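You operate a simulated robot arm through the tools that you are given. There is no shell and no other tool. Be economical: measure what you need, move in short steps, check, and stop when the job is done.

You are at the controls of a simulated two-armed robot. One attempt, no reset.

Task
Sponge the powder tub's lid clean, open it and measure out one scoop.
Fine: green sponge back; lay the lid on the low cabinet; into the dosing cup, none beside; scoop back. Set down upright: green scoop. What is to be rubbed or washed off counts as gone when no trace of it is left.

The check looks at the end state, three seconds after you hand in, the way a careful person would. Anything else that was tipped, shoved, dropped, spilled or broken makes it a failure. Lids that push on must go on centred and level and be pressed home; caps that screw on are set level and turned clockwise until they are tight.

Robot
Two 7-joint arms with fingered hands on one trunk, on a base that drives. Base frame: it is fixed to the floor where the robot stands at the start and does not move with it; the origin is under the middle of the robot, x ahead of it, y to its left, z up. Units: mm, degrees, N and s.
The left shoulder is at the start at [57, 125, 1101], the right one opposite. With the tool pointing down near the work surface each hand reaches from about 100 to 700 mm from the robot's upright axis, wherever it stands, measured 20 degrees to its own side. Places, roughly: green tub lid (16x14x5 cm) [600, -200, 800]; low cabinet top [700, 0, 700]. Payload 4 kg a hand.
The tool frame of a hand sits at the grasp point between the pads (the TCP): z along the fingers, y along the line on which they close. The tips reach 29 mm beyond it. Largest opening 100 mm; the body of the gripper starts 34 mm behind the TCP. The gripper is a hand of 5 fingers: y runs from the thumb to the fingers, the wrist lies at [-15, -105, -177] in the tool frame, and closing takes about 1.5 s.
Orientation is that of the tool frame in the base frame, as a unit quaternion [w, x, y, z]. With the fingers straight down and the wrist toward the robot, the tool's x, y and z point along [0, 1, 0], [1, 0, 0] and [0, 0, -1] of the base frame.

Tools
- The arms move only by the tool play_rows. It takes "left_increments", "right_increments" or both (then of equal length, played together; a hand with none holds still); each is a list of rows, each a list of 2 entries, a list of its own where there are three numbers: the shift along the tool's x, y, z in mm, then the turn, a rotation vector about the tool's x, y, z in degrees. In form: [[[dx, dy, dz], [rx, ry, rz]], ...]. A call has 1 to 10 rows; each row is the pose to reach, as a shift and turn from the pose commanded when the call began, along the tool's axes at that moment. "left_hand" and "right_hand" are, for a hand that has rows, the gripper command, from -1 (shut) to 1 (fully open), values between in proportion, set as the call begins (left out, the last holds). A row lasts 0.2 s, in which the tool goes at most 50 mm and 8.6 degrees; a call with a longer step from one row to the next is refused whole, and so is a gripper value outside its range. Where a pose cannot be reached the arm comes as near as it can. A force on the tool above 40 N (or 10 N above the force at the start of the call, whichever is more), or a blocked arm, ends the call early, and 0.2 s more pass. The fingers move at their own pace (about 45 mm/s each) and stop on an object; they squeeze with about 24 N. The grip force told is the motor's: it shows also when the fingers shut on nothing. Time passes only in rows, and 0.2 s behind the last, so rows that repeat a pose let the fingers close. The reply holds the time, the measured pose of the TCP, the force on the tool along the base axes, the opening and the grip force, in the units named above and with some noise, with the torque about the TCP (base axes, N m) and any sound that the robot's microphone picked up, and new pictures: "views" is both (left out), scene, wrist or none (wrist: the cameras of the hands that moved).
- Cameras (640 x 400 px; columns grow to the right, rows downward): "scene" is now at [156.9, -21.3, 1233.2]; the picture's right is [-0.25, -0.97, 0.00], its down [-0.53, 0.14, -0.84] and it looks along [0.81, -0.21, -0.54] (base axes); focal length 214 px, centre (320, 200). "left" rides on the left gripper at [-65, -86, -121] in its tool frame; the picture's right is [-0.76, -0.31, 0.58], its down [0.59, -0.70, 0.40] and it looks along [0.28, 0.64, 0.71] (tool axes); focal length 247 px, centre (320, 200). "right" rides on the right gripper at [66, -86, -121] in its tool frame; the picture's right is [-0.76, 0.31, -0.58], its down [-0.59, -0.70, 0.40] and it looks along [-0.28, 0.64, 0.71] (tool axes); focal length 247 px, centre (320, 200). There is no depth. A picture from a camera that has moved, and an enlarged one, comes with that camera's place and axes in the base frame and with its lens.
- lift_body(by): slides the trunk up (or, below 0, down) by that many mm; the arms and the scene camera ride with it, the base frame stays. It gives what a move gives, with no picture.
- drive_base(legs): drives the robot by 1 to 6 legs, each [ahead, turn to the left] in mm and degrees, along the robot's own axes; the way and the turn of a leg run together, so that a leg with both is an arc; at most 1500 mm and 180 degrees a leg. The arms and the cameras ride along, it lands a little off, and it stops where it bumps. It gives what a move gives, and a new picture of the scene camera.
- set_fingers(index, middle, ring, little, thumb_bend, thumb_turn, hand): sets how far each is bent, from 0 (flat) to 1 (curled in); at 0.3 the hand is open as for a grip, at 0.7 the pads meet at the TCP. One left out holds its place. A second passes; each finger stops where it meets its share of the squeeze, and holds until it gets a number again. A gripper value or a shape takes the hand back. It gives what a move gives, with no picture; readings hold the bend of each and the force on index, middle, ring, little, thumb and palm. thumb_turn goes from beside the hand (0) to across from the fingers (1), as for a grip.
- grasp_type(shape, hand): the hand has 5 fingers and takes this shape, open, in about a second: jaw (thumb against the fingers, like two jaws); tri (thumb and two fingers); tip (a fingertip pinch); poke (one finger out to press); point (the index stretched); flat (the hand flat); cup (the hand cupped); fist (a fist). The gripper value then closes the fingers along that shape, each until it touches; the sizes above hold for jaw. It gives what a move gives, with no picture.
- turn_head(pan, tilt): turns the head with the scene camera to pan (to the left, within 80 degrees either way) and tilt (down, from -29 to 69), counted from straight ahead of the robot. It gives what a move gives, and a new picture of the scene camera.
- zoom(camera, box): a new picture of the part [left, top, right, bottom] of that camera's present view, enlarged. The clock stands still meanwhile.
- close_job(): hands the job in; it is judged then, once.

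Go step by step. Nothing tells you exact positions but the pictures and the camera data: compare them with the known pose of the tool, close in by small moves and look again before you grip or let go. The budget is 120 turns and 260 pictures, counting those below and the enlarged ones. Unless the task says otherwise, let go and move clear before handing in, and close with one line.

The tools are called as a command line: name --argument value ..., lists and objects as JSON in quotes. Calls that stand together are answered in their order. play_rows: Moves the arms, as the interface text tells. Its arguments: {"type":"object","properties":{"left_increments":{"type":"array"},"left_hand":{"type":"number"},"right_increments":{"type":"array"},"right_hand":{"type":"number"},"views":{"type":"string","enum":["both","scene","wrist","none"]}},"required":[]} The other tools are called the same way: lift_body (by) slides the trunk up or down; grasp_type (shape, hand) gives the hand a shape; set_fingers (index, middle, ring, little, thumb_bend, thumb_turn, hand) moves the fingers one by one; drive_base (legs) drives the base; turn_head (pan, tilt) turns the head that bears the scene camera; zoom (camera, box) takes an enlarged picture of a part of a camera's view; close_job () hands the job in.

At the start:

```text
time: 0.0
left_tool_pos: [446.3, 64.3, 1120.3]
left_tool_rot: [-0.001, 0.706, 0.708, -0.001]
left_contact_force: [-0.3, -0.3, 0.0]
left_wrist_torque: [0.01, -0.01, 0.0]
left_gripper_width: 99.4
left_grip_force: 0.0
left_shape: jaw
left_bend: [0.3, 0.3, 0.3, 0.3, 0.3, 0.98]
left_finger forces: [0.0, 0.1, 0.0, 0.1, 0.0, 0.1]
right_tool_pos: [427.2, -297.6, 1093.6]
right_tool_rot: [0.0, 0.708, 0.706, 0.0]
right_contact_force: [0.3, -0.2, -0.2]
right_wrist_torque: [0.03, 0.01, -0.01]
right_gripper_width: 99.8
right_grip_force: 0.2
right_shape: jaw
right_bend: [0.3, 0.3, 0.3, 0.3, 0.3, 0.98]
right_finger forces: [0.1, 0.0, 0.0, 0.1, 0.0, 0.0]
trunk travel left (down, up): [-300.0, 447.0]
robot x, y, heading: [-2.8, -2.6, -0.1]
head pan, tilt: [-14.4, 32.9]
```

scene: 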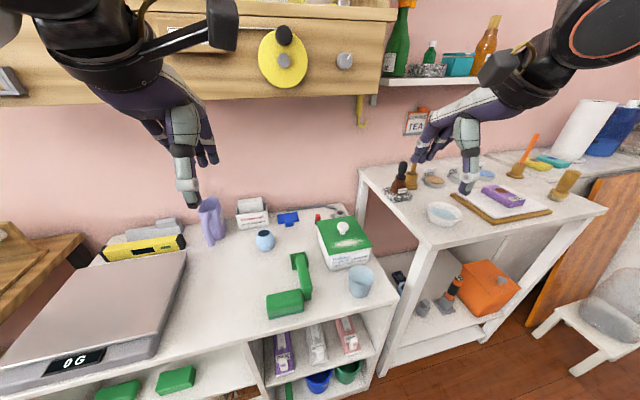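
right: 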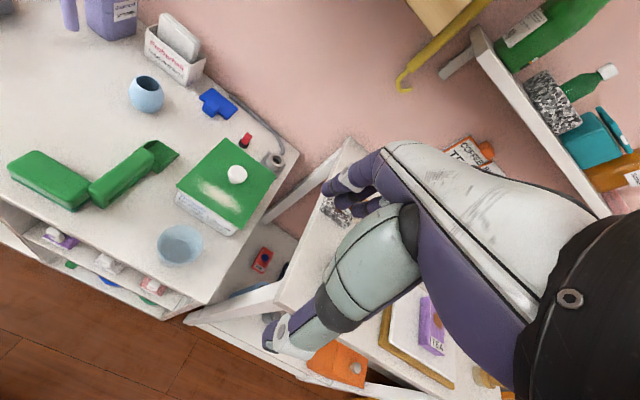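
left: 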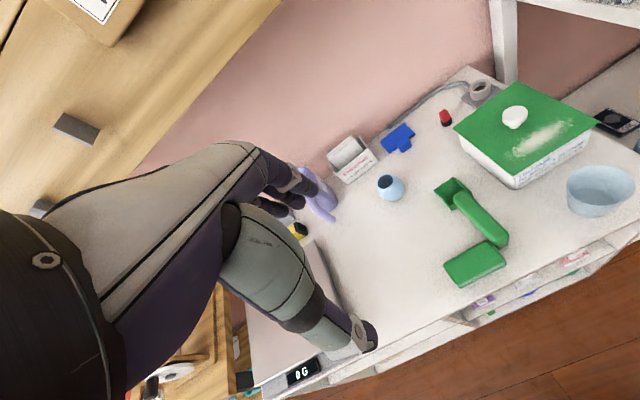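

I see a green-lidded tub with a white knob and a pale smear on the lid, a green scoop, a green block (likely the sponge), a blue cup at the table edge and a scale at left. I'll zoom in to tell them apart.

zoom --camera "scene" --box '[240, 190, 400, 330]'

zoom --camera "left" --box '[320, 60, 640, 300]'

zoom --camera "scene" --box '[0, 200, 400, 400]'

```text
2.86 times, centred on (320, 260) of scene
camera zoom: at [156.9, -21.3, 1233.2], right [-0.25, -0.97, 0.0], down [-0.53, 0.14, -0.84], along [0.81, -0.21, -0.54], focal length 613 px, centre (320, 29)
```

zoom: 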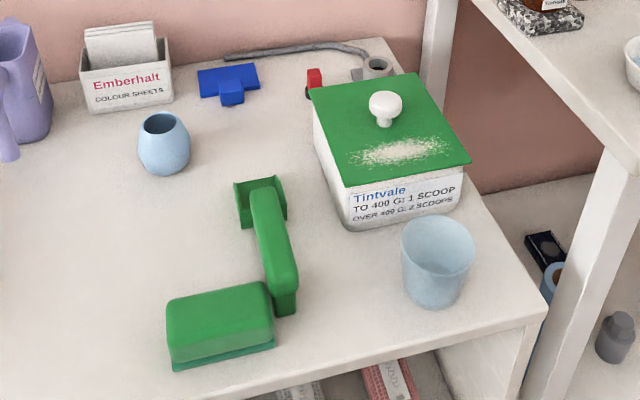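

```text
1.67 times, centred on (480, 180) of left
camera zoom: at [360.6, 0.5, 1241.6], right [-0.31, -0.76, -0.58], down [-0.7, 0.59, -0.4], along [0.64, 0.28, -0.71], focal length 412 px, centre (53, 233)
```

zoom: 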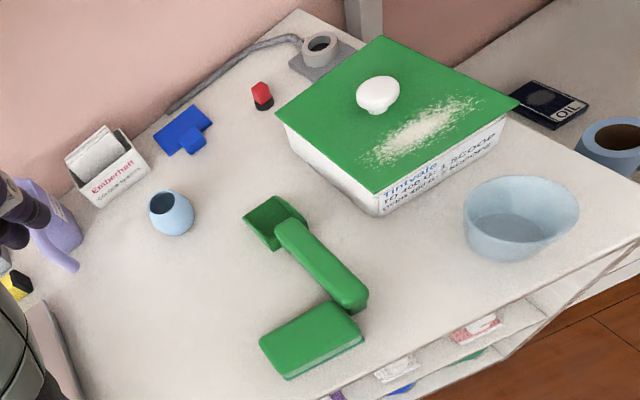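

```text
1.60 times, centred on (200, 300) of scene
camera zoom: at [156.9, -21.3, 1233.2], right [-0.25, -0.97, 0.0], down [-0.53, 0.14, -0.84], along [0.81, -0.21, -0.54], focal length 343 px, centre (512, 40)
```

zoom: 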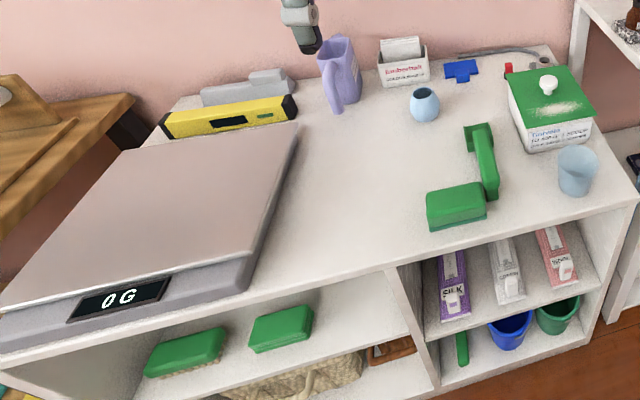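

The tub, scoop and sponge stand on the low cabinet. I'll look closer at the scoop, the cup candidates and the shelf items before moving.

zoom --camera "scene" --box '[255, 240, 335, 325]'

zoom --camera "right" --box '[0, 60, 300, 300]'

zoom --camera "scene" --box '[310, 200, 390, 300]'

turn_head --pan -5 --tilt 60

```text
4.71 times, centred on (295, 282) of scene
camera zoom: at [156.9, -21.3, 1233.2], right [-0.25, -0.97, 0.0], down [-0.53, 0.14, -0.84], along [0.81, -0.21, -0.54], focal length 1009 px, centre (438, -188)
```

zoom: 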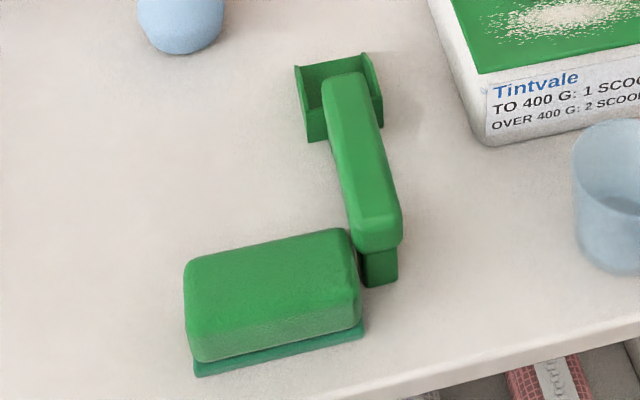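

```text
1.67 times, centred on (150, 180) of right
camera zoom: at [341.8, -231.7, 1213.9], right [0.31, -0.76, 0.58], down [-0.7, -0.59, -0.4], along [0.64, -0.28, -0.71], focal length 412 px, centre (603, 233)
```

zoom: 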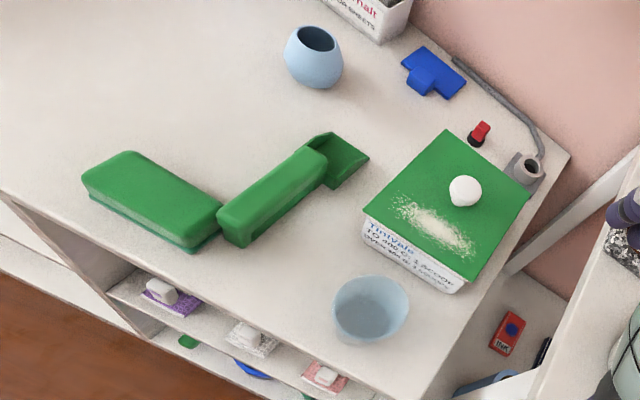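

```text
4.00 times, centred on (350, 250) of scene
camera zoom: at [156.9, -21.3, 1233.2], right [-0.25, -0.97, 0.0], down [-0.53, 0.14, -0.84], along [0.81, -0.21, -0.54], focal length 858 px, centre (200, 0)
```

zoom: 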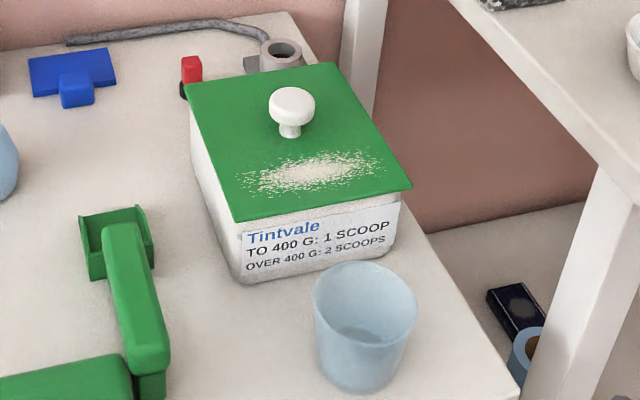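

```text
time: 0.9
left_tool_pos: [446.7, 65.6, 1119.0]
left_tool_rot: [-0.001, 0.707, 0.708, 0.0]
left_contact_force: [0.0, 0.3, -0.1]
left_wrist_torque: [-0.01, -0.01, 0.02]
left_gripper_width: 99.7
left_grip_force: 0.0
left_shape: jaw
left_bend: [0.3, 0.3, 0.3, 0.3, 0.3, 0.98]
left_finger forces: [0.0, 0.1, 0.0, 0.0, 0.0, 0.1]
right_tool_pos: [427.0, -297.9, 1094.2]
right_tool_rot: [0.0, 0.707, 0.707, -0.001]
right_contact_force: [-0.3, -0.3, 0.3]
right_wrist_torque: [0.0, -0.01, 0.01]
right_gripper_width: 99.7
right_grip_force: 0.1
right_shape: jaw
right_bend: [0.3, 0.3, 0.3, 0.3, 0.3, 0.98]
right_finger forces: [0.0, 0.0, 0.0, 0.0, 0.0, 0.1]
trunk travel left (down, up): [-300.0, 447.0]
robot x, y, heading: [0.0, -1.3, -0.2]
head pan, tilt: [-5.0, 60.0]
camera scene: at [137.0, -5.0, 1195.8], right [-0.09, -1.0, 0.0], down [-0.86, 0.08, -0.5], along [0.5, -0.04, -0.87], focal length 214 px, centre (320, 200)
```

scene: 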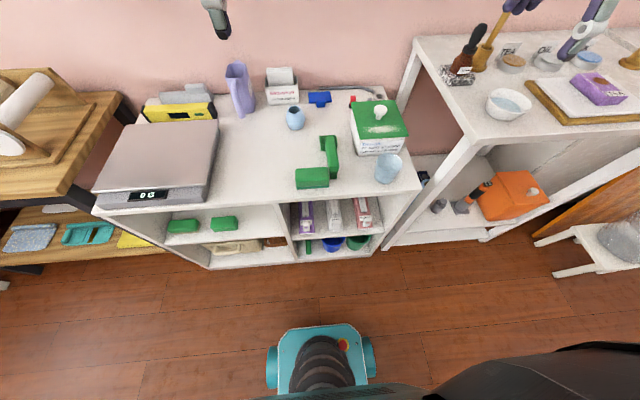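

The table top is about z 700. The sponge is near [485, -12], the lid spans x 549–706 and y -282…-150 at z 784, and the smear is at x 558–603, y -272…-162. I'll clear the left hand and bring the right one above the sponge.

play_rows --left_increments '[[[20, 0, 0], [0, 0, 0]], [[40, 0, 0], [0, 0, 0]], [[60, 0, 0], [0, 0, 0]], [[80, 0, 0], [0, 0, 0]], [[100, 0, 0], [0, 0, 0]], [[120, 0, 0], [0, 0, 0]], [[140, 0, 0], [0, 0, 0]], [[160, 0, 0], [0, 0, 0]], [[180, 0, 0], [0, 0, 0]], [[200, 0, 0], [0, 0, 0]]]' --right_increments '[[[28, 6, 24], [0, 0, 0]], [[57, 12, 48], [0, 0, 0]], [[86, 18, 72], [0, 0, 0]], [[114, 24, 96], [0, 0, 0]], [[143, 29, 120], [0, 0, 0]], [[171, 35, 146], [0, 0, 0]], [[200, 41, 170], [0, 0, 0]], [[228, 47, 195], [0, 0, 0]], [[257, 53, 220], [0, 0, 0]], [[286, 58, 244], [0, 0, 0]]]'

```text
time: 3.1
left_tool_pos: [446.1, 265.8, 1122.6]
left_tool_rot: [-0.001, 0.707, 0.707, -0.001]
left_contact_force: [0.2, -0.2, 0.5]
left_wrist_torque: [-0.04, 0.0, -0.05]
left_gripper_width: 99.9
left_grip_force: 0.2
left_shape: jaw
left_bend: [0.3, 0.3, 0.3, 0.3, 0.3, 0.98]
left_finger forces: [0.0, 0.1, 0.0, 0.1, 0.1, 0.0]
right_tool_pos: [480.1, -54.4, 872.1]
right_tool_rot: [0.0, 0.707, 0.707, 0.0]
right_contact_force: [-0.2, 0.3, -0.5]
right_wrist_torque: [0.03, -0.01, 0.02]
right_gripper_width: 100.0
right_grip_force: 0.1
right_shape: jaw
right_bend: [0.3, 0.3, 0.3, 0.3, 0.3, 0.98]
right_finger forces: [0.0, 0.1, 0.0, 0.1, 0.0, 0.0]
right hand out of reach, approached as far as the arm can: row 9, 10
trunk travel left (down, up): [-300.0, 447.0]
robot x, y, heading: [-1.0, 2.5, -0.1]
head pan, tilt: [-5.0, 60.0]
camera scene: at [137.1, -4.5, 1195.7], right [-0.09, -1.0, 0.0], down [-0.86, 0.08, -0.5], along [0.5, -0.04, -0.87], focal length 214 px, centre (320, 200)
camera right: at [394.8, 11.5, 993.0], right [0.31, -0.76, 0.58], down [-0.7, -0.59, -0.4], along [0.64, -0.28, -0.71], focal length 247 px, centre (320, 200)
camera left: at [360.6, 201.4, 1243.3], right [-0.31, -0.76, -0.58], down [-0.7, 0.59, -0.4], along [0.64, 0.28, -0.71], focal length 247 px, centre (320, 200)
```

scene: 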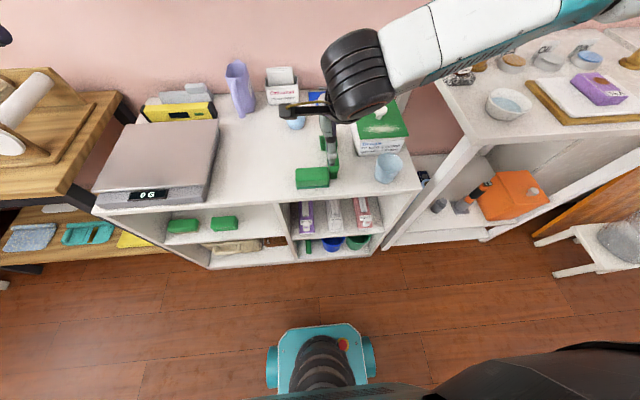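
right: 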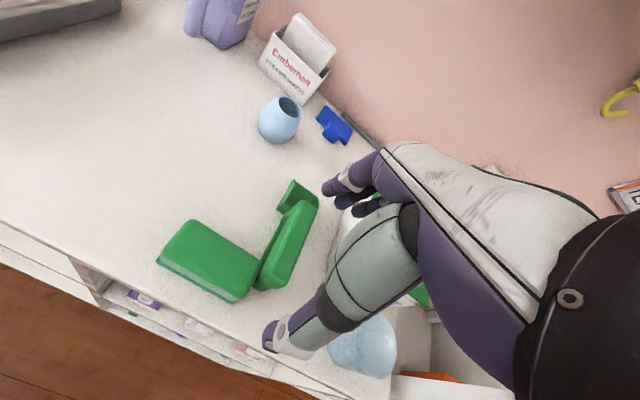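
left: 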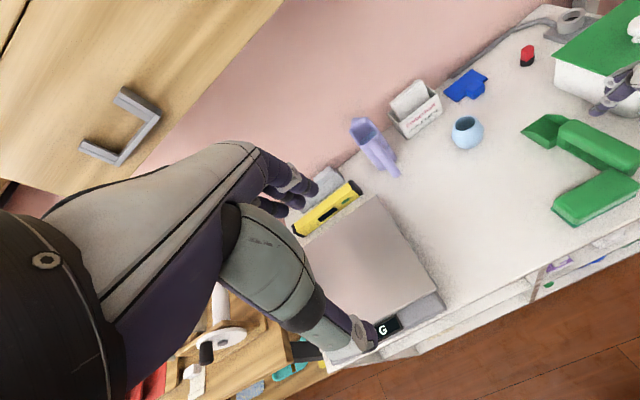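

The right hand can't reach across to the sponge squarely. I'll turn the robot 20° left so that sponge, scoop and tub all lie on its right side.

drive_base --legs '[[0, 20]]'

```text
time: 4.6
left_tool_pos: [328.3, 403.6, 1121.1]
left_tool_rot: [0.0, 0.571, 0.821, 0.0]
left_contact_force: [0.0, 0.5, -0.3]
left_wrist_torque: [-0.02, -0.03, -0.02]
left_gripper_width: 100.1
left_grip_force: 0.0
left_shape: jaw
left_bend: [0.3, 0.3, 0.3, 0.3, 0.3, 0.98]
left_finger forces: [0.1, 0.0, 0.0, 0.1, 0.1, 0.1]
right_tool_pos: [468.9, 114.7, 872.5]
right_tool_rot: [0.0, 0.572, 0.82, 0.0]
right_contact_force: [-0.5, 0.3, -0.2]
right_wrist_torque: [-0.02, -0.02, 0.01]
right_gripper_width: 99.7
right_grip_force: 0.1
right_shape: jaw
right_bend: [0.3, 0.3, 0.3, 0.3, 0.3, 0.98]
right_finger forces: [0.0, 0.0, 0.1, 0.0, 0.0, 0.0]
trunk travel left (down, up): [-300.0, 447.0]
robot x, y, heading: [1.2, -1.9, 20.6]
head pan, tilt: [-5.0, 60.0]
camera scene: at [130.4, 43.2, 1195.7], right [0.26, -0.96, 0.0], down [-0.84, -0.23, -0.5], along [0.48, 0.13, -0.87], focal length 214 px, centre (320, 200)
```

scene: 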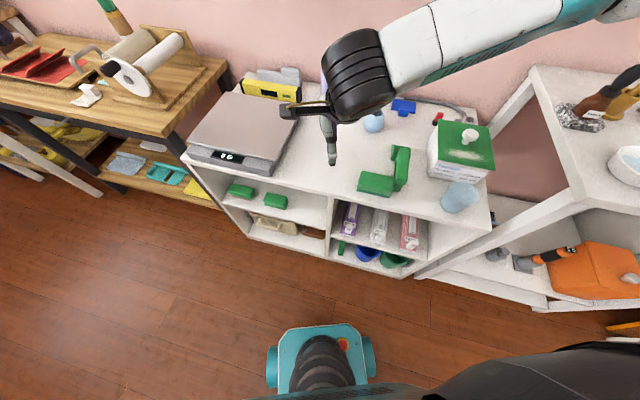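

Turned well. Now I bring the hand over the sponge and square it to the table axes.

play_rows --right_increments '[[[-25, -6, 0], [0, 0, 4.1]], [[-50, -12, 0], [0, 0, 8.2]], [[-75, -18, 0], [0, 0, 12.3]], [[-100, -24, 0], [0, 0, 16.4]], [[-125, -29, 0], [0, 0, 20.6]]]' --views "both"

```text
time: 5.8
left_tool_pos: [327.1, 402.0, 1121.9]
left_tool_rot: [0.0, 0.572, 0.821, -0.001]
left_contact_force: [0.6, 1.3, 0.2]
left_wrist_torque: [0.01, -0.01, -0.01]
left_gripper_width: 99.7
left_grip_force: 0.1
left_shape: jaw
left_bend: [0.3, 0.3, 0.3, 0.3, 0.3, 0.98]
left_finger forces: [0.0, 0.0, 0.0, 0.0, 0.1, 0.0]
right_tool_pos: [486.5, -13.2, 872.8]
right_tool_rot: [0.0, 0.709, 0.705, 0.0]
right_contact_force: [-0.5, 0.3, 0.4]
right_wrist_torque: [0.02, 0.02, -0.03]
right_gripper_width: 100.1
right_grip_force: 0.0
right_shape: jaw
right_bend: [0.3, 0.3, 0.3, 0.3, 0.3, 0.98]
right_finger forces: [0.0, 0.1, 0.0, 0.0, 0.1, 0.0]
trunk travel left (down, up): [-300.0, 447.0]
robot x, y, heading: [1.1, -2.2, 20.2]
head pan, tilt: [-5.0, 60.0]
camera scene: at [130.5, 42.6, 1195.7], right [0.26, -0.96, 0.0], down [-0.84, -0.23, -0.5], along [0.48, 0.13, -0.87], focal length 214 px, centre (320, 200)
camera right: at [401.4, 53.4, 993.0], right [0.3, -0.76, 0.58], down [-0.71, -0.58, -0.4], along [0.64, -0.29, -0.71], focal length 247 px, centre (320, 200)
```

scene: 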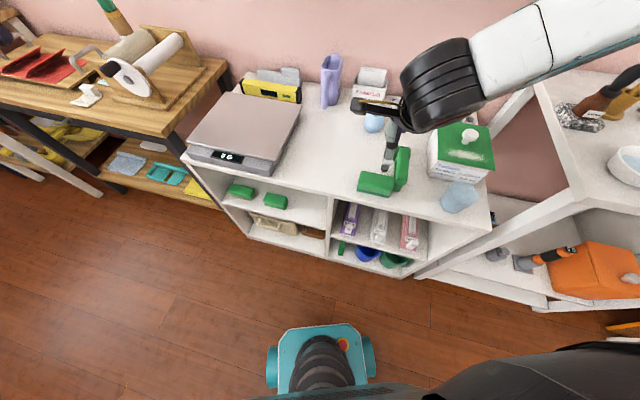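
right: 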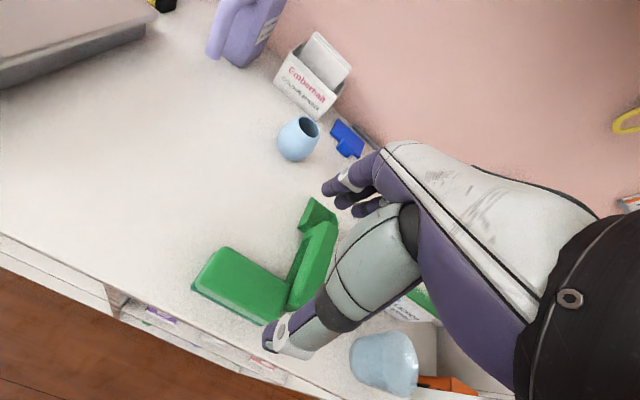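

The hand answers as commanded. I'll zoom in on sponge and scoop to fix their places before descending.

zoom --camera "right" --box '[180, 190, 350, 340]'

zoom --camera "scene" --box '[340, 110, 500, 220]'

```text
2.67 times, centred on (265, 265) of right
camera zoom: at [401.4, 53.4, 993.0], right [0.3, -0.76, 0.58], down [-0.71, -0.58, -0.4], along [0.64, -0.29, -0.71], focal length 659 px, centre (467, 27)
```

zoom: 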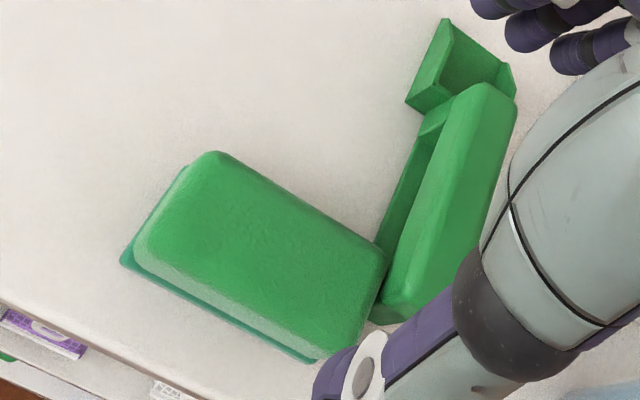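

```text
3.64 times, centred on (420, 165) of scene
camera zoom: at [130.5, 42.6, 1195.7], right [0.26, -0.96, 0.0], down [-0.84, -0.23, -0.5], along [0.48, 0.13, -0.87], focal length 780 px, centre (-44, 327)
```

zoom: 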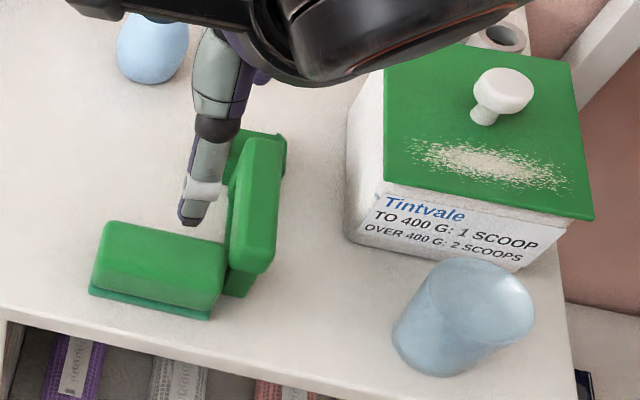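

The sponge spans about x 460–505 and y -60…29, with the scoop handle close beside it at y<-60. I'll descend in two stages, a little to the left.

play_rows --right_increments '[[[2, -2, 25], [0, 0, 0]], [[5, -3, 50], [0, 0, 0]], [[5, -3, 75], [0, 0, 0]], [[5, -3, 100], [0, 0, 0]]]' --right_hand 1

zoom --camera "scene" --box '[340, 110, 460, 220]'

```text
time: 6.8
left_tool_pos: [327.4, 403.2, 1121.5]
left_tool_rot: [0.0, 0.571, 0.821, -0.001]
left_contact_force: [-0.6, 0.6, -0.1]
left_wrist_torque: [0.01, 0.0, 0.05]
left_gripper_width: 99.6
left_grip_force: 0.0
left_shape: jaw
left_bend: [0.3, 0.3, 0.3, 0.3, 0.3, 0.98]
left_finger forces: [0.0, 0.0, 0.1, 0.1, 0.1, 0.0]
right_tool_pos: [483.1, -9.3, 771.7]
right_tool_rot: [0.0, 0.709, 0.706, -0.001]
right_contact_force: [0.4, 0.7, -0.1]
right_wrist_torque: [0.0, 0.0, 0.01]
right_gripper_width: 99.6
right_grip_force: 0.0
right_shape: jaw
right_bend: [0.3, 0.3, 0.3, 0.3, 0.3, 0.98]
right_finger forces: [0.1, 0.0, 0.0, 0.0, 0.1, 0.0]
trunk travel left (down, up): [-300.0, 447.0]
robot x, y, heading: [0.5, 2.8, 20.6]
head pan, tilt: [-5.0, 60.0]
camera scene: at [130.7, 43.0, 1195.6], right [0.26, -0.96, 0.0], down [-0.84, -0.23, -0.5], along [0.48, 0.13, -0.87], focal length 214 px, centre (320, 200)
camera right: at [398.6, 58.4, 892.0], right [0.3, -0.76, 0.58], down [-0.71, -0.58, -0.4], along [0.64, -0.29, -0.71], focal length 247 px, centre (320, 200)
```

scene: 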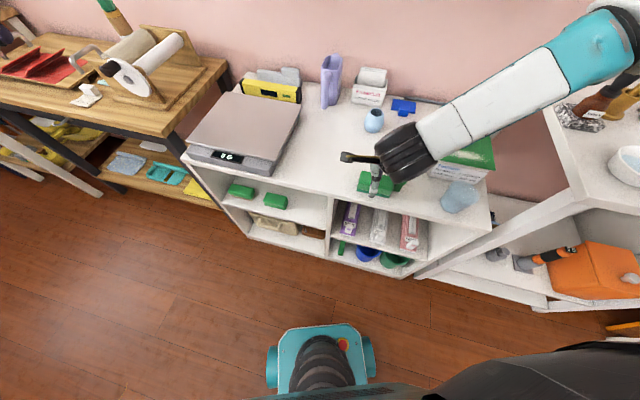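
right: 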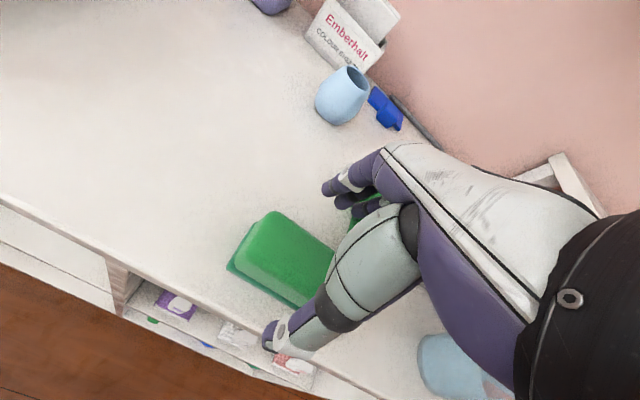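

```text
3.64 times, centred on (400, 165) of scene
camera zoom: at [130.7, 43.0, 1195.6], right [0.26, -0.96, 0.0], down [-0.84, -0.23, -0.5], along [0.48, 0.13, -0.87], focal length 780 px, centre (29, 327)
```

zoom: 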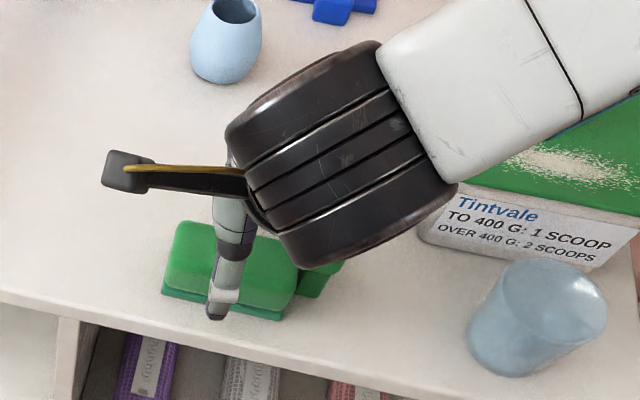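

The thumb is in front of the sponge and the fingers are behind it. I'll nudge a little further left, lower to grip height and close.

play_rows --right_increments '[[[6, 0, 10], [0, 0, 0]], [[6, 0, 20], [0, 0, 0]], [[6, 0, 28], [0, 0, 0]], [[6, 0, 34], [0, 0, 0]]]' --right_hand 1 --views "wrist"

zoom --camera "right" --box '[220, 160, 420, 360]'

```text
time: 7.8
left_tool_pos: [327.7, 403.5, 1122.0]
left_tool_rot: [-0.001, 0.572, 0.82, 0.0]
left_contact_force: [0.7, 0.2, -0.1]
left_wrist_torque: [0.0, 0.02, -0.01]
left_gripper_width: 99.7
left_grip_force: 0.1
left_shape: jaw
left_bend: [0.3, 0.3, 0.3, 0.3, 0.3, 0.98]
left_finger forces: [0.1, 0.0, 0.0, 0.0, 0.0, 0.0]
right_tool_pos: [485.7, -10.4, 747.8]
right_tool_rot: [-0.001, 0.709, 0.705, 0.001]
right_contact_force: [-0.6, 0.1, -1.6]
right_wrist_torque: [-0.03, 0.02, 0.02]
right_gripper_width: 99.9
right_grip_force: 0.0
right_shape: jaw
right_bend: [0.3, 0.3, 0.3, 0.3, 0.3, 0.98]
right_finger forces: [0.1, 0.1, 0.1, 0.1, 0.0, 0.0]
right hand out of reach, approached as far as the arm can: row 2, 3, 4
trunk travel left (down, up): [-300.0, 447.0]
robot x, y, heading: [0.1, 2.2, 20.5]
head pan, tilt: [-5.0, 60.0]
camera right: at [401.3, 55.5, 869.1], right [0.3, -0.76, 0.58], down [-0.71, -0.58, -0.4], along [0.64, -0.29, -0.71], focal length 247 px, centre (320, 200)
```

right: 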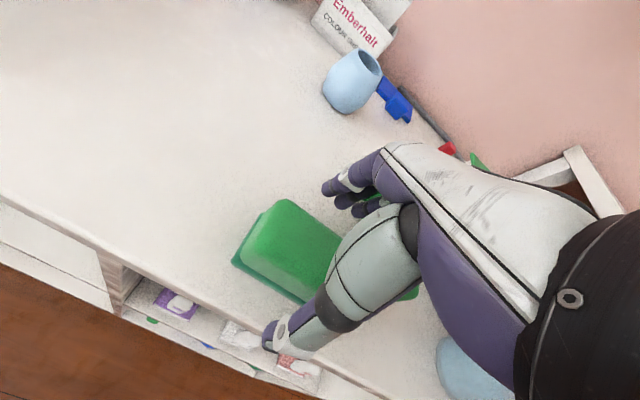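

```text
2.00 times, centred on (320, 260) of right
camera zoom: at [401.3, 55.5, 869.1], right [0.3, -0.76, 0.58], down [-0.71, -0.58, -0.4], along [0.64, -0.29, -0.71], focal length 494 px, centre (320, 80)
```

zoom: 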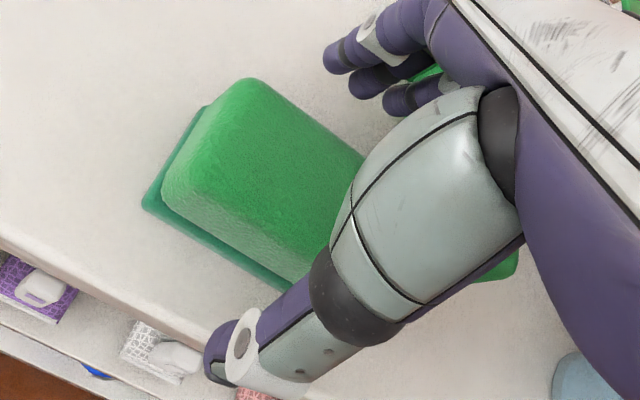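

The arm is at its limit here because the hand is twisted inward. I'll lift clear and shift the robot about 120 mm left and 50 ahead, facing straight, so everything lies on its right.

play_rows --right_increments '[[[0, 0, -40], [0, 0, 0]], [[0, 0, -80], [0, 0, 0]], [[0, 0, -120], [0, 0, 0]], [[0, 0, -160], [0, 0, 0]], [[0, 0, -200], [0, 0, 0]]]' --views "none"

drive_base --legs '[[0, -60.5], [-190, 0], [0, 40], [200, 0]]'

```text
time: 9.0
left_tool_pos: [326.5, 402.5, 1122.8]
left_tool_rot: [0.0, 0.572, 0.821, 0.0]
left_contact_force: [0.1, 0.5, 0.3]
left_wrist_torque: [0.01, -0.01, 0.0]
left_gripper_width: 99.7
left_grip_force: 0.1
left_shape: jaw
left_bend: [0.3, 0.3, 0.3, 0.3, 0.3, 0.98]
left_finger forces: [0.1, 0.1, 0.0, 0.0, 0.0, 0.0]
right_tool_pos: [485.0, -10.9, 952.2]
right_tool_rot: [-0.001, 0.709, 0.705, 0.0]
right_contact_force: [-0.8, 0.0, 0.0]
right_wrist_torque: [0.0, 0.0, -0.02]
right_gripper_width: 99.8
right_grip_force: 0.0
right_shape: jaw
right_bend: [0.3, 0.3, 0.3, 0.3, 0.3, 0.98]
right_finger forces: [0.0, 0.1, 0.1, 0.0, 0.0, 0.0]
trunk travel left (down, up): [-300.0, 447.0]
robot x, y, heading: [-2.2, -1.3, 20.5]
head pan, tilt: [-5.0, 60.0]
```

```text
time: 16.4
left_tool_pos: [502.6, 377.0, 1123.3]
left_tool_rot: [0.001, 0.714, 0.7, 0.0]
left_contact_force: [-0.8, 0.0, -0.7]
left_wrist_torque: [0.02, 0.0, -0.02]
left_gripper_width: 99.8
left_grip_force: 0.1
left_shape: jaw
left_bend: [0.3, 0.3, 0.3, 0.3, 0.3, 0.98]
left_finger forces: [0.0, 0.0, 0.0, 0.0, 0.0, 0.1]
right_tool_pos: [499.9, -66.7, 952.2]
right_tool_rot: [-0.001, 0.827, 0.562, 0.0]
right_contact_force: [-0.5, -0.1, -0.5]
right_wrist_torque: [0.01, 0.01, -0.02]
right_gripper_width: 99.7
right_grip_force: 0.0
right_shape: jaw
right_bend: [0.3, 0.3, 0.3, 0.3, 0.3, 0.98]
right_finger forces: [0.1, 0.0, 0.1, 0.0, 0.1, 0.1]
trunk travel left (down, up): [-300.0, 447.0]
robot x, y, heading: [49.4, 116.2, -1.0]
head pan, tilt: [-5.0, 60.0]
camera scene: at [188.7, 112.9, 1195.8], right [-0.1, -0.99, 0.0], down [-0.86, 0.09, -0.5], along [0.5, -0.05, -0.87], focal length 214 px, centre (320, 200)
```

scene: 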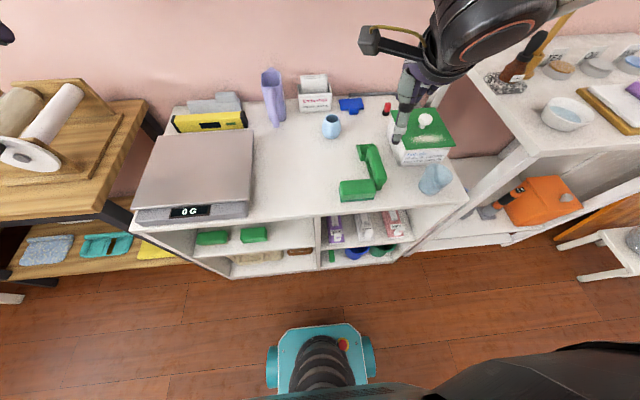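

Well placed. Now the hand squares up and comes down over the sponge again.

play_rows --right_increments '[[[12, -9, 25], [0, 0, -5.4]], [[24, -18, 60], [0, 0, -10.8]], [[35, -27, 100], [0, 0, -16.2]], [[47, -37, 140], [0, 0, -21.6]], [[47, -37, 180], [0, 0, -21.6]]]' --views "both"

zoom --camera "right" --box '[200, 160, 420, 360]'

```text
time: 17.6
left_tool_pos: [504.9, 376.9, 1121.6]
left_tool_rot: [0.0, 0.714, 0.701, -0.001]
left_contact_force: [-0.3, -0.1, -0.7]
left_wrist_torque: [0.0, 0.0, 0.01]
left_gripper_width: 99.5
left_grip_force: 0.1
left_shape: jaw
left_bend: [0.3, 0.3, 0.3, 0.3, 0.3, 0.98]
left_finger forces: [0.1, 0.0, 0.1, 0.1, 0.1, 0.1]
right_tool_pos: [484.3, -4.8, 772.6]
right_tool_rot: [-0.001, 0.707, 0.707, 0.0]
right_contact_force: [-0.9, 1.3, 0.1]
right_wrist_torque: [-0.02, 0.0, 0.02]
right_gripper_width: 99.9
right_grip_force: 0.1
right_shape: jaw
right_bend: [0.3, 0.3, 0.3, 0.3, 0.3, 0.98]
right_finger forces: [0.1, 0.0, 0.0, 0.0, 0.0, 0.0]
trunk travel left (down, up): [-300.0, 447.0]
robot x, y, heading: [52.4, 119.3, -1.1]
head pan, tilt: [-5.0, 60.0]
camera scene: at [189.5, 113.6, 1195.6], right [-0.1, -0.99, 0.0], down [-0.86, 0.09, -0.5], along [0.5, -0.05, -0.87], focal length 214 px, centre (320, 200)
camera right: at [397.7, 61.0, 891.5], right [0.31, -0.76, 0.58], down [-0.7, -0.59, -0.4], along [0.64, -0.28, -0.71], focal length 247 px, centre (320, 200)
```

scene: 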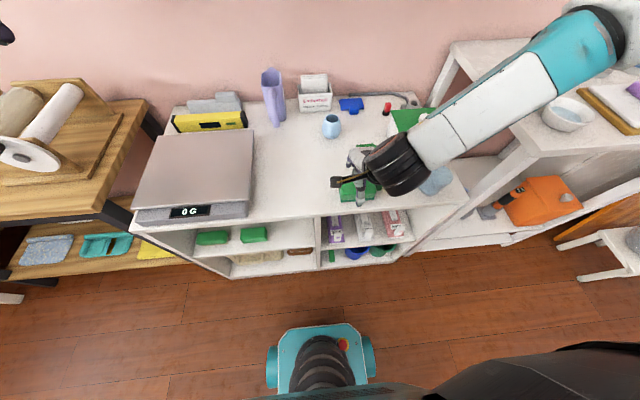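
right: 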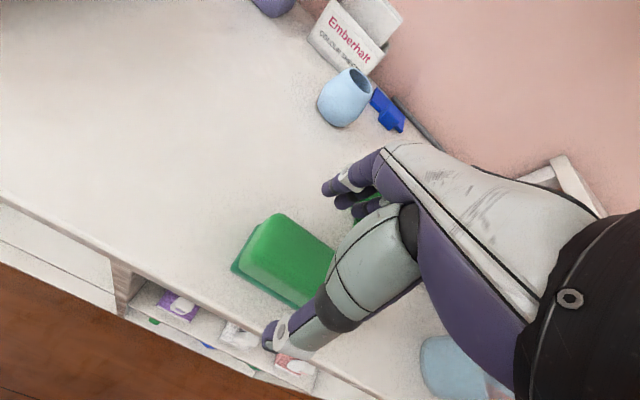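

```text
2.00 times, centred on (310, 260) of right
camera zoom: at [397.7, 61.0, 891.5], right [0.31, -0.76, 0.58], down [-0.7, -0.59, -0.4], along [0.64, -0.28, -0.71], focal length 494 px, centre (340, 80)
```

zoom: 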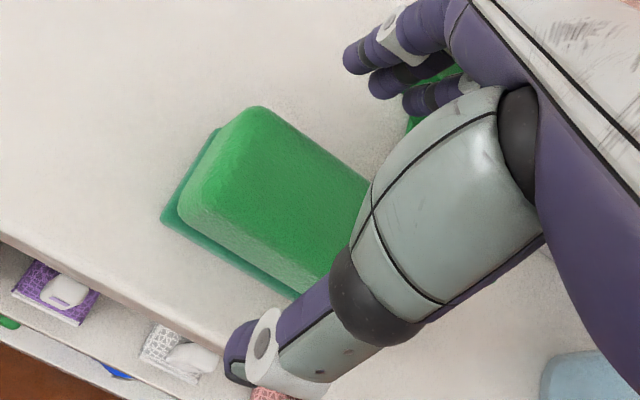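

Placement looks right. I'll descend to z≈737 and close on the sponge.

play_rows --right_increments '[[[0, -1, 10], [0, 0, 0]], [[0, -1, 20], [0, 0, 0]], [[0, -1, 30], [0, 0, 0]], [[0, -1, 36], [0, 0, 0]]]' --views "none"

zoom --camera "scene" --box '[310, 110, 430, 220]'

```text
time: 18.6
left_tool_pos: [503.2, 376.2, 1122.3]
left_tool_rot: [0.0, 0.714, 0.701, 0.0]
left_contact_force: [0.3, -0.1, 0.3]
left_wrist_torque: [0.0, 0.02, 0.02]
left_gripper_width: 99.9
left_grip_force: 0.0
left_shape: jaw
left_bend: [0.3, 0.3, 0.3, 0.3, 0.3, 0.98]
left_finger forces: [0.1, 0.0, 0.1, 0.0, 0.0, 0.0]
right_tool_pos: [483.5, -20.0, 754.0]
right_tool_rot: [-0.001, 0.708, 0.707, 0.0]
right_contact_force: [-0.3, 0.7, -0.4]
right_wrist_torque: [-0.03, -0.02, -0.01]
right_gripper_width: 99.8
right_grip_force: 0.0
right_shape: jaw
right_bend: [0.3, 0.3, 0.3, 0.3, 0.3, 0.98]
right_finger forces: [0.1, 0.0, 0.1, 0.1, 0.1, 0.1]
right hand out of reach, approached as far as the arm can: row 1, 2, 3, 4
trunk travel left (down, up): [-300.0, 447.0]
robot x, y, heading: [52.5, 120.4, -0.9]
head pan, tilt: [-5.0, 60.0]
```

```text
3.64 times, centred on (370, 165) of scene
camera zoom: at [189.2, 113.1, 1195.7], right [-0.1, -0.99, 0.0], down [-0.86, 0.09, -0.5], along [0.5, -0.05, -0.87], focal length 780 px, centre (138, 327)
```

zoom: 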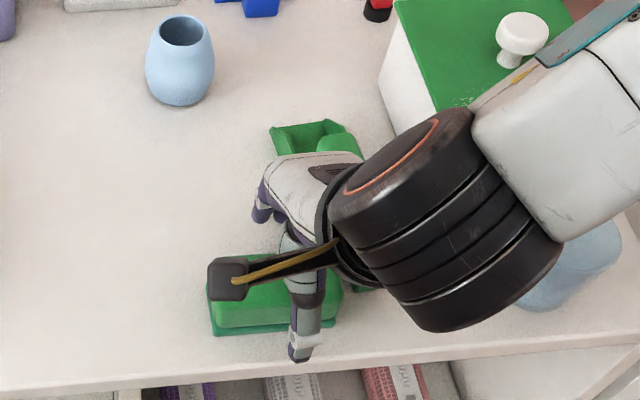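

The arm is too folded this close and low, so I'll raise the trunk 150 mm to give it room and then come down again.

lift_body --by 150

play_rows --right_increments '[[[4, 0, 35], [0, 0, 0]], [[8, 0, 70], [0, 0, 0]], [[12, 0, 105], [0, 0, 0]], [[14, 0, 130], [0, 0, 0]], [[14, 0, 145], [0, 0, 0]], [[14, 0, 155], [0, 0, 0]], [[14, 0, 166], [0, 0, 0]]]' --views "both"

```text
time: 20.4
left_tool_pos: [504.6, 377.3, 1271.3]
left_tool_rot: [0.0, 0.714, 0.7, -0.001]
left_contact_force: [-0.1, 1.1, 0.0]
left_wrist_torque: [-0.01, 0.0, -0.01]
left_gripper_width: 99.9
left_grip_force: 0.1
left_shape: jaw
left_bend: [0.3, 0.3, 0.3, 0.3, 0.3, 0.98]
left_finger forces: [0.0, 0.1, 0.0, 0.0, 0.0, 0.0]
right_tool_pos: [486.5, -21.7, 937.9]
right_tool_rot: [0.028, 0.706, 0.707, 0.028]
right_contact_force: [0.6, 0.8, 0.1]
right_wrist_torque: [0.0, -0.03, 0.0]
right_gripper_width: 99.5
right_grip_force: 0.1
right_shape: jaw
right_bend: [0.3, 0.3, 0.3, 0.3, 0.3, 0.98]
right_finger forces: [0.1, 0.1, 0.1, 0.1, 0.0, 0.1]
trunk travel left (down, up): [-450.0, 297.0]
robot x, y, heading: [53.3, 120.6, -0.8]
head pan, tilt: [-5.0, 60.0]
```

```text
time: 22.0
left_tool_pos: [503.4, 378.0, 1272.8]
left_tool_rot: [0.0, 0.714, 0.701, 0.0]
left_contact_force: [0.1, 0.4, 0.2]
left_wrist_torque: [-0.01, -0.01, 0.02]
left_gripper_width: 99.7
left_grip_force: 0.0
left_shape: jaw
left_bend: [0.3, 0.3, 0.3, 0.3, 0.3, 0.98]
left_finger forces: [0.0, 0.0, 0.0, 0.1, 0.0, 0.0]
right_tool_pos: [491.1, -76.9, 895.7]
right_tool_rot: [0.026, 0.707, 0.706, 0.029]
right_contact_force: [0.2, 0.8, -0.2]
right_wrist_torque: [0.0, 0.01, 0.0]
right_gripper_width: 100.0
right_grip_force: 0.1
right_shape: jaw
right_bend: [0.3, 0.3, 0.3, 0.3, 0.3, 0.98]
right_finger forces: [0.0, 0.0, 0.1, 0.1, 0.1, 0.0]
right hand out of reach, approached as far as the arm can: row 1, 2, 3, 4, 5, 6, 7
trunk travel left (down, up): [-450.0, 297.0]
robot x, y, heading: [54.1, 118.8, -1.1]
head pan, tilt: [-5.0, 60.0]
camera scene: at [158.5, 113.6, 1348.3], right [-0.1, -0.99, 0.0], down [-0.86, 0.09, -0.5], along [0.5, -0.05, -0.87], focal length 214 px, centre (320, 200)
camera right: at [395.6, -10.0, 1008.9], right [0.26, -0.76, 0.6], down [-0.67, -0.59, -0.45], along [0.69, -0.28, -0.66], focal length 247 px, centre (320, 200)
```

scene: 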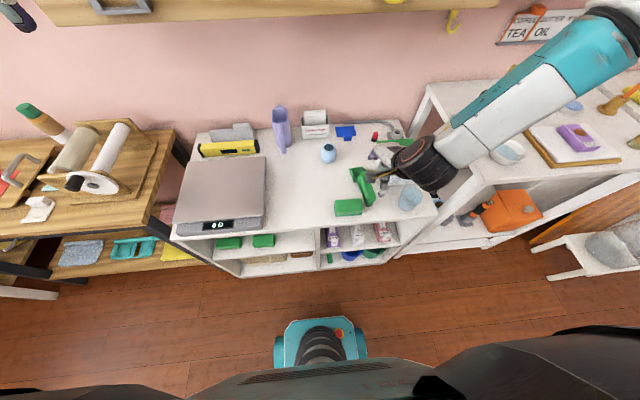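
right: 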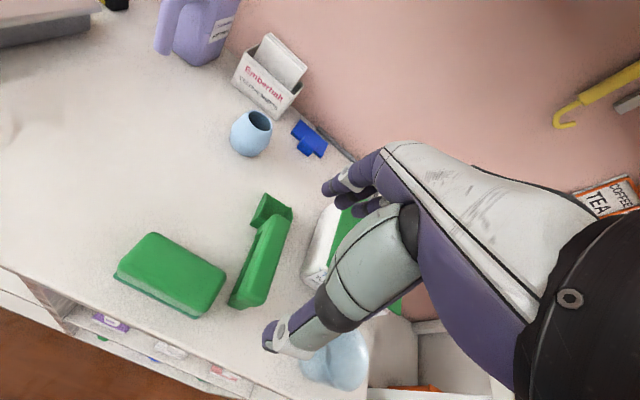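

Raising made it worse, so the limit is the wrist when the shoulder is high. I'll lift the hand, level it, and lower the trunk instead.

play_rows --right_increments '[[[0, 0, -40], [2.2, 0, 0]], [[0, 0, -80], [4.5, 0, 0]], [[0, 0, -120], [4.5, 0, 0]], [[0, 0, -160], [4.5, 0, 0]], [[0, 0, -200], [4.5, 0, 0]]]' --views "none"

lift_body --by -250

```text
time: 23.2
left_tool_pos: [503.6, 376.2, 1272.0]
left_tool_rot: [0.0, 0.714, 0.7, 0.0]
left_contact_force: [-0.1, -0.4, 0.2]
left_wrist_torque: [0.0, 0.02, 0.01]
left_gripper_width: 99.9
left_grip_force: 0.0
left_shape: jaw
left_bend: [0.3, 0.3, 0.3, 0.3, 0.3, 0.98]
left_finger forces: [0.0, 0.0, 0.0, 0.0, 0.0, 0.0]
right_tool_pos: [472.4, -77.1, 1095.3]
right_tool_rot: [0.0, 0.707, 0.707, 0.0]
right_contact_force: [0.1, 0.3, 0.6]
right_wrist_torque: [-0.01, 0.01, 0.03]
right_gripper_width: 99.9
right_grip_force: 0.1
right_shape: jaw
right_bend: [0.3, 0.3, 0.3, 0.3, 0.3, 0.98]
right_finger forces: [0.0, 0.0, 0.1, 0.1, 0.0, 0.1]
trunk travel left (down, up): [-450.0, 297.0]
robot x, y, heading: [50.9, 116.9, -0.5]
head pan, tilt: [-5.0, 60.0]
```

```text
time: 25.8
left_tool_pos: [503.8, 377.5, 1023.1]
left_tool_rot: [0.001, 0.713, 0.701, 0.0]
left_contact_force: [-0.3, -0.2, 0.3]
left_wrist_torque: [0.0, 0.02, -0.01]
left_gripper_width: 99.7
left_grip_force: 0.1
left_shape: jaw
left_bend: [0.3, 0.3, 0.3, 0.3, 0.3, 0.98]
left_finger forces: [0.0, 0.1, 0.0, 0.1, 0.1, 0.0]
right_tool_pos: [484.7, -80.0, 807.5]
right_tool_rot: [-0.035, 0.706, 0.706, -0.034]
right_contact_force: [0.5, 0.1, 0.1]
right_wrist_torque: [0.0, -0.02, 0.01]
right_gripper_width: 99.8
right_grip_force: 0.0
right_shape: jaw
right_bend: [0.3, 0.3, 0.3, 0.3, 0.3, 0.98]
right_finger forces: [0.0, 0.0, 0.1, 0.1, 0.1, 0.0]
trunk travel left (down, up): [-200.0, 547.0]
robot x, y, heading: [52.4, 122.5, -1.0]
head pan, tilt: [-5.0, 60.0]
```

The hand is at z≈807 with a small tilt. I'll level it and move over the sponge, staying above it.

play_rows --right_increments '[[[20, -1, 0], [-2.8, 0, 0]], [[45, -2, 0], [-5.6, 0, 0]], [[70, -2, 10], [-5.6, 0, 0]], [[73, -2, 25], [-5.6, 0, 0]], [[73, -2, 35], [-5.6, 0, 0]]]' --views "wrist"

```text
time: 27.0
left_tool_pos: [504.5, 377.0, 1023.0]
left_tool_rot: [0.0, 0.714, 0.7, 0.0]
left_contact_force: [-0.5, 0.1, 0.0]
left_wrist_torque: [0.01, -0.01, -0.03]
left_gripper_width: 99.7
left_grip_force: 0.0
left_shape: jaw
left_bend: [0.3, 0.3, 0.3, 0.3, 0.3, 0.98]
left_finger forces: [0.1, 0.1, 0.0, 0.0, 0.1, 0.0]
right_tool_pos: [490.8, -3.1, 769.2]
right_tool_rot: [-0.001, 0.708, 0.707, 0.0]
right_contact_force: [-0.5, -0.1, 0.2]
right_wrist_torque: [0.01, 0.0, -0.03]
right_gripper_width: 99.8
right_grip_force: 0.0
right_shape: jaw
right_bend: [0.3, 0.3, 0.3, 0.3, 0.3, 0.98]
right_finger forces: [0.0, 0.1, 0.0, 0.1, 0.0, 0.0]
right hand out of reach, approached as far as the arm can: row 1, 2, 3, 4, 5
trunk travel left (down, up): [-200.0, 547.0]
robot x, y, heading: [53.4, 120.2, -0.9]
head pan, tilt: [-5.0, 60.0]
camera right: at [405.9, 62.8, 891.2], right [0.31, -0.76, 0.57], down [-0.7, -0.59, -0.4], along [0.64, -0.28, -0.71], focal length 247 px, centre (320, 200)
```

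right: 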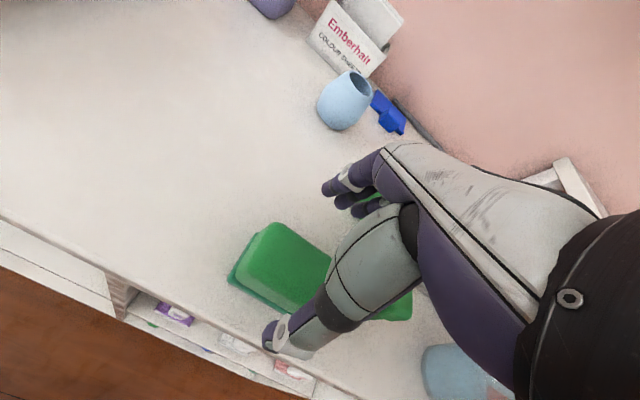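

Still cramped: the arm is folded too close to the body. I'll lift a bit and back the robot up about 105 mm.

play_rows --right_increments '[[[0, 0, -30], [0, 0, 0]], [[0, 0, -60], [0, 0, 0]], [[0, 0, -90], [0, 0, 0]]]' --views "none"

drive_base --legs '[[-105, 1]]'

```text
time: 27.8
left_tool_pos: [503.2, 376.3, 1021.6]
left_tool_rot: [0.0, 0.714, 0.7, 0.0]
left_contact_force: [-0.3, -0.5, 0.1]
left_wrist_torque: [0.0, 0.01, 0.0]
left_gripper_width: 99.6
left_grip_force: 0.0
left_shape: jaw
left_bend: [0.3, 0.3, 0.3, 0.3, 0.3, 0.98]
left_finger forces: [0.0, 0.0, 0.1, 0.1, 0.0, 0.1]
right_tool_pos: [492.2, -3.4, 859.1]
right_tool_rot: [-0.001, 0.707, 0.707, 0.0]
right_contact_force: [0.2, -0.1, 0.1]
right_wrist_torque: [0.02, 0.01, 0.05]
right_gripper_width: 100.0
right_grip_force: 0.1
right_shape: jaw
right_bend: [0.3, 0.3, 0.3, 0.3, 0.3, 0.98]
right_finger forces: [0.0, 0.1, 0.1, 0.0, 0.0, 0.0]
right hand out of reach, approached as far as the arm can: row 1, 2
trunk travel left (down, up): [-200.0, 547.0]
robot x, y, heading: [54.6, 120.8, -1.1]
head pan, tilt: [-5.0, 60.0]
```

```text
time: 28.9
left_tool_pos: [393.8, 385.0, 1021.9]
left_tool_rot: [0.0, 0.708, 0.707, 0.001]
left_contact_force: [-0.4, -0.8, 0.3]
left_wrist_torque: [0.05, 0.01, -0.04]
left_gripper_width: 99.8
left_grip_force: 0.1
left_shape: jaw
left_bend: [0.3, 0.3, 0.3, 0.3, 0.3, 0.98]
left_finger forces: [0.0, 0.0, 0.0, 0.1, 0.0, 0.1]
right_tool_pos: [389.9, 4.7, 860.7]
right_tool_rot: [-0.001, 0.702, 0.713, -0.001]
right_contact_force: [0.3, 0.2, 0.1]
right_wrist_torque: [-0.02, 0.0, 0.01]
right_gripper_width: 99.7
right_grip_force: 0.0
right_shape: jaw
right_bend: [0.3, 0.3, 0.3, 0.3, 0.3, 0.98]
right_finger forces: [0.0, 0.1, 0.0, 0.0, 0.0, 0.0]
trunk travel left (down, up): [-200.0, 547.0]
robot x, y, heading: [-52.9, 120.7, -0.0]
head pan, tilt: [-5.0, 60.0]
camera scene: at [117.4, 116.2, 1092.5], right [-0.09, -1.0, 0.0], down [-0.86, 0.07, -0.5], along [0.5, -0.04, -0.87], focal length 214 px, centre (320, 200)
```

scene: 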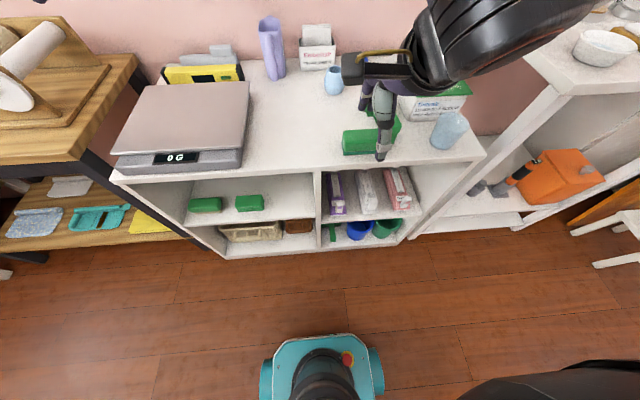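

Now move the hand forward over the sponge and down to z≈772.

play_rows --right_increments '[[[-3, 24, 0], [0, 0, 0.9]], [[-6, 50, 10], [0, 0, 0.9]], [[-10, 80, 40], [0, 0, 0.9]], [[-12, 93, 70], [0, 0, 0.9]], [[-12, 93, 88], [0, 0, 0.9]], [[-12, 93, 88], [0, 0, 0.9]]]' --views "wrist"

zoom --camera "scene" --box '[320, 80, 440, 180]'

```text
time: 30.3
left_tool_pos: [394.7, 385.5, 1021.7]
left_tool_rot: [-0.001, 0.707, 0.707, 0.0]
left_contact_force: [-0.1, -0.7, 0.3]
left_wrist_torque: [0.0, -0.01, 0.01]
left_gripper_width: 99.7
left_grip_force: 0.0
left_shape: jaw
left_bend: [0.3, 0.3, 0.3, 0.3, 0.3, 0.98]
left_finger forces: [0.0, 0.0, 0.0, 0.0, 0.0, 0.1]
right_tool_pos: [485.0, -5.8, 769.4]
right_tool_rot: [-0.002, 0.708, 0.706, 0.0]
right_contact_force: [-0.5, 0.0, 0.6]
right_wrist_torque: [0.02, 0.01, 0.0]
right_gripper_width: 99.8
right_grip_force: 0.0
right_shape: jaw
right_bend: [0.3, 0.3, 0.3, 0.3, 0.3, 0.98]
right_finger forces: [0.0, 0.0, 0.0, 0.0, 0.1, 0.0]
trunk travel left (down, up): [-200.0, 547.0]
robot x, y, heading: [-53.2, 118.1, 0.3]
head pan, tilt: [-5.0, 60.0]
camera right: at [398.9, 60.3, 890.9], right [0.31, -0.76, 0.57], down [-0.7, -0.59, -0.4], along [0.64, -0.28, -0.71], focal length 247 px, centre (320, 200)
```

right: 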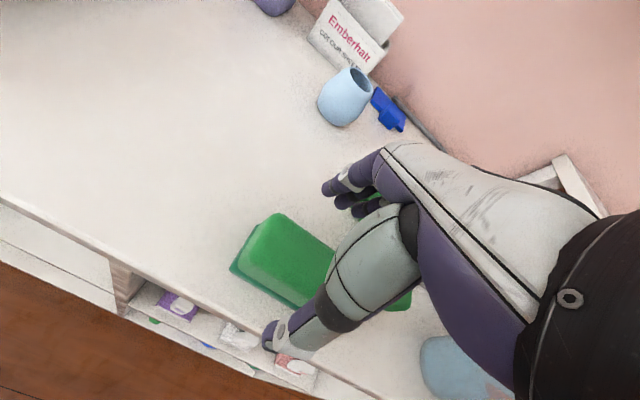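

```text
4.00 times, centred on (380, 130) of scene
camera zoom: at [117.8, 116.1, 1092.4], right [-0.09, -1.0, 0.0], down [-0.86, 0.07, -0.5], along [0.5, -0.04, -0.87], focal length 858 px, centre (80, 480)
```

zoom: 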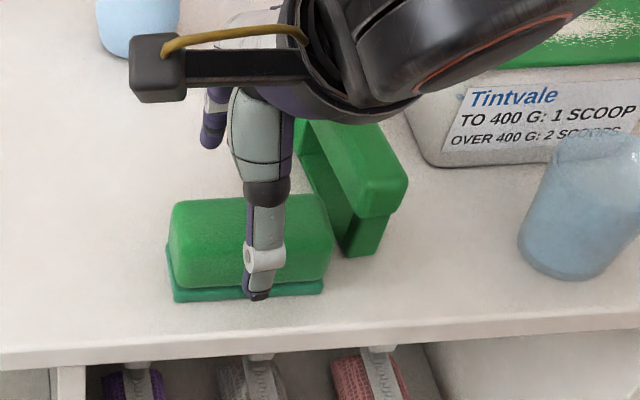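

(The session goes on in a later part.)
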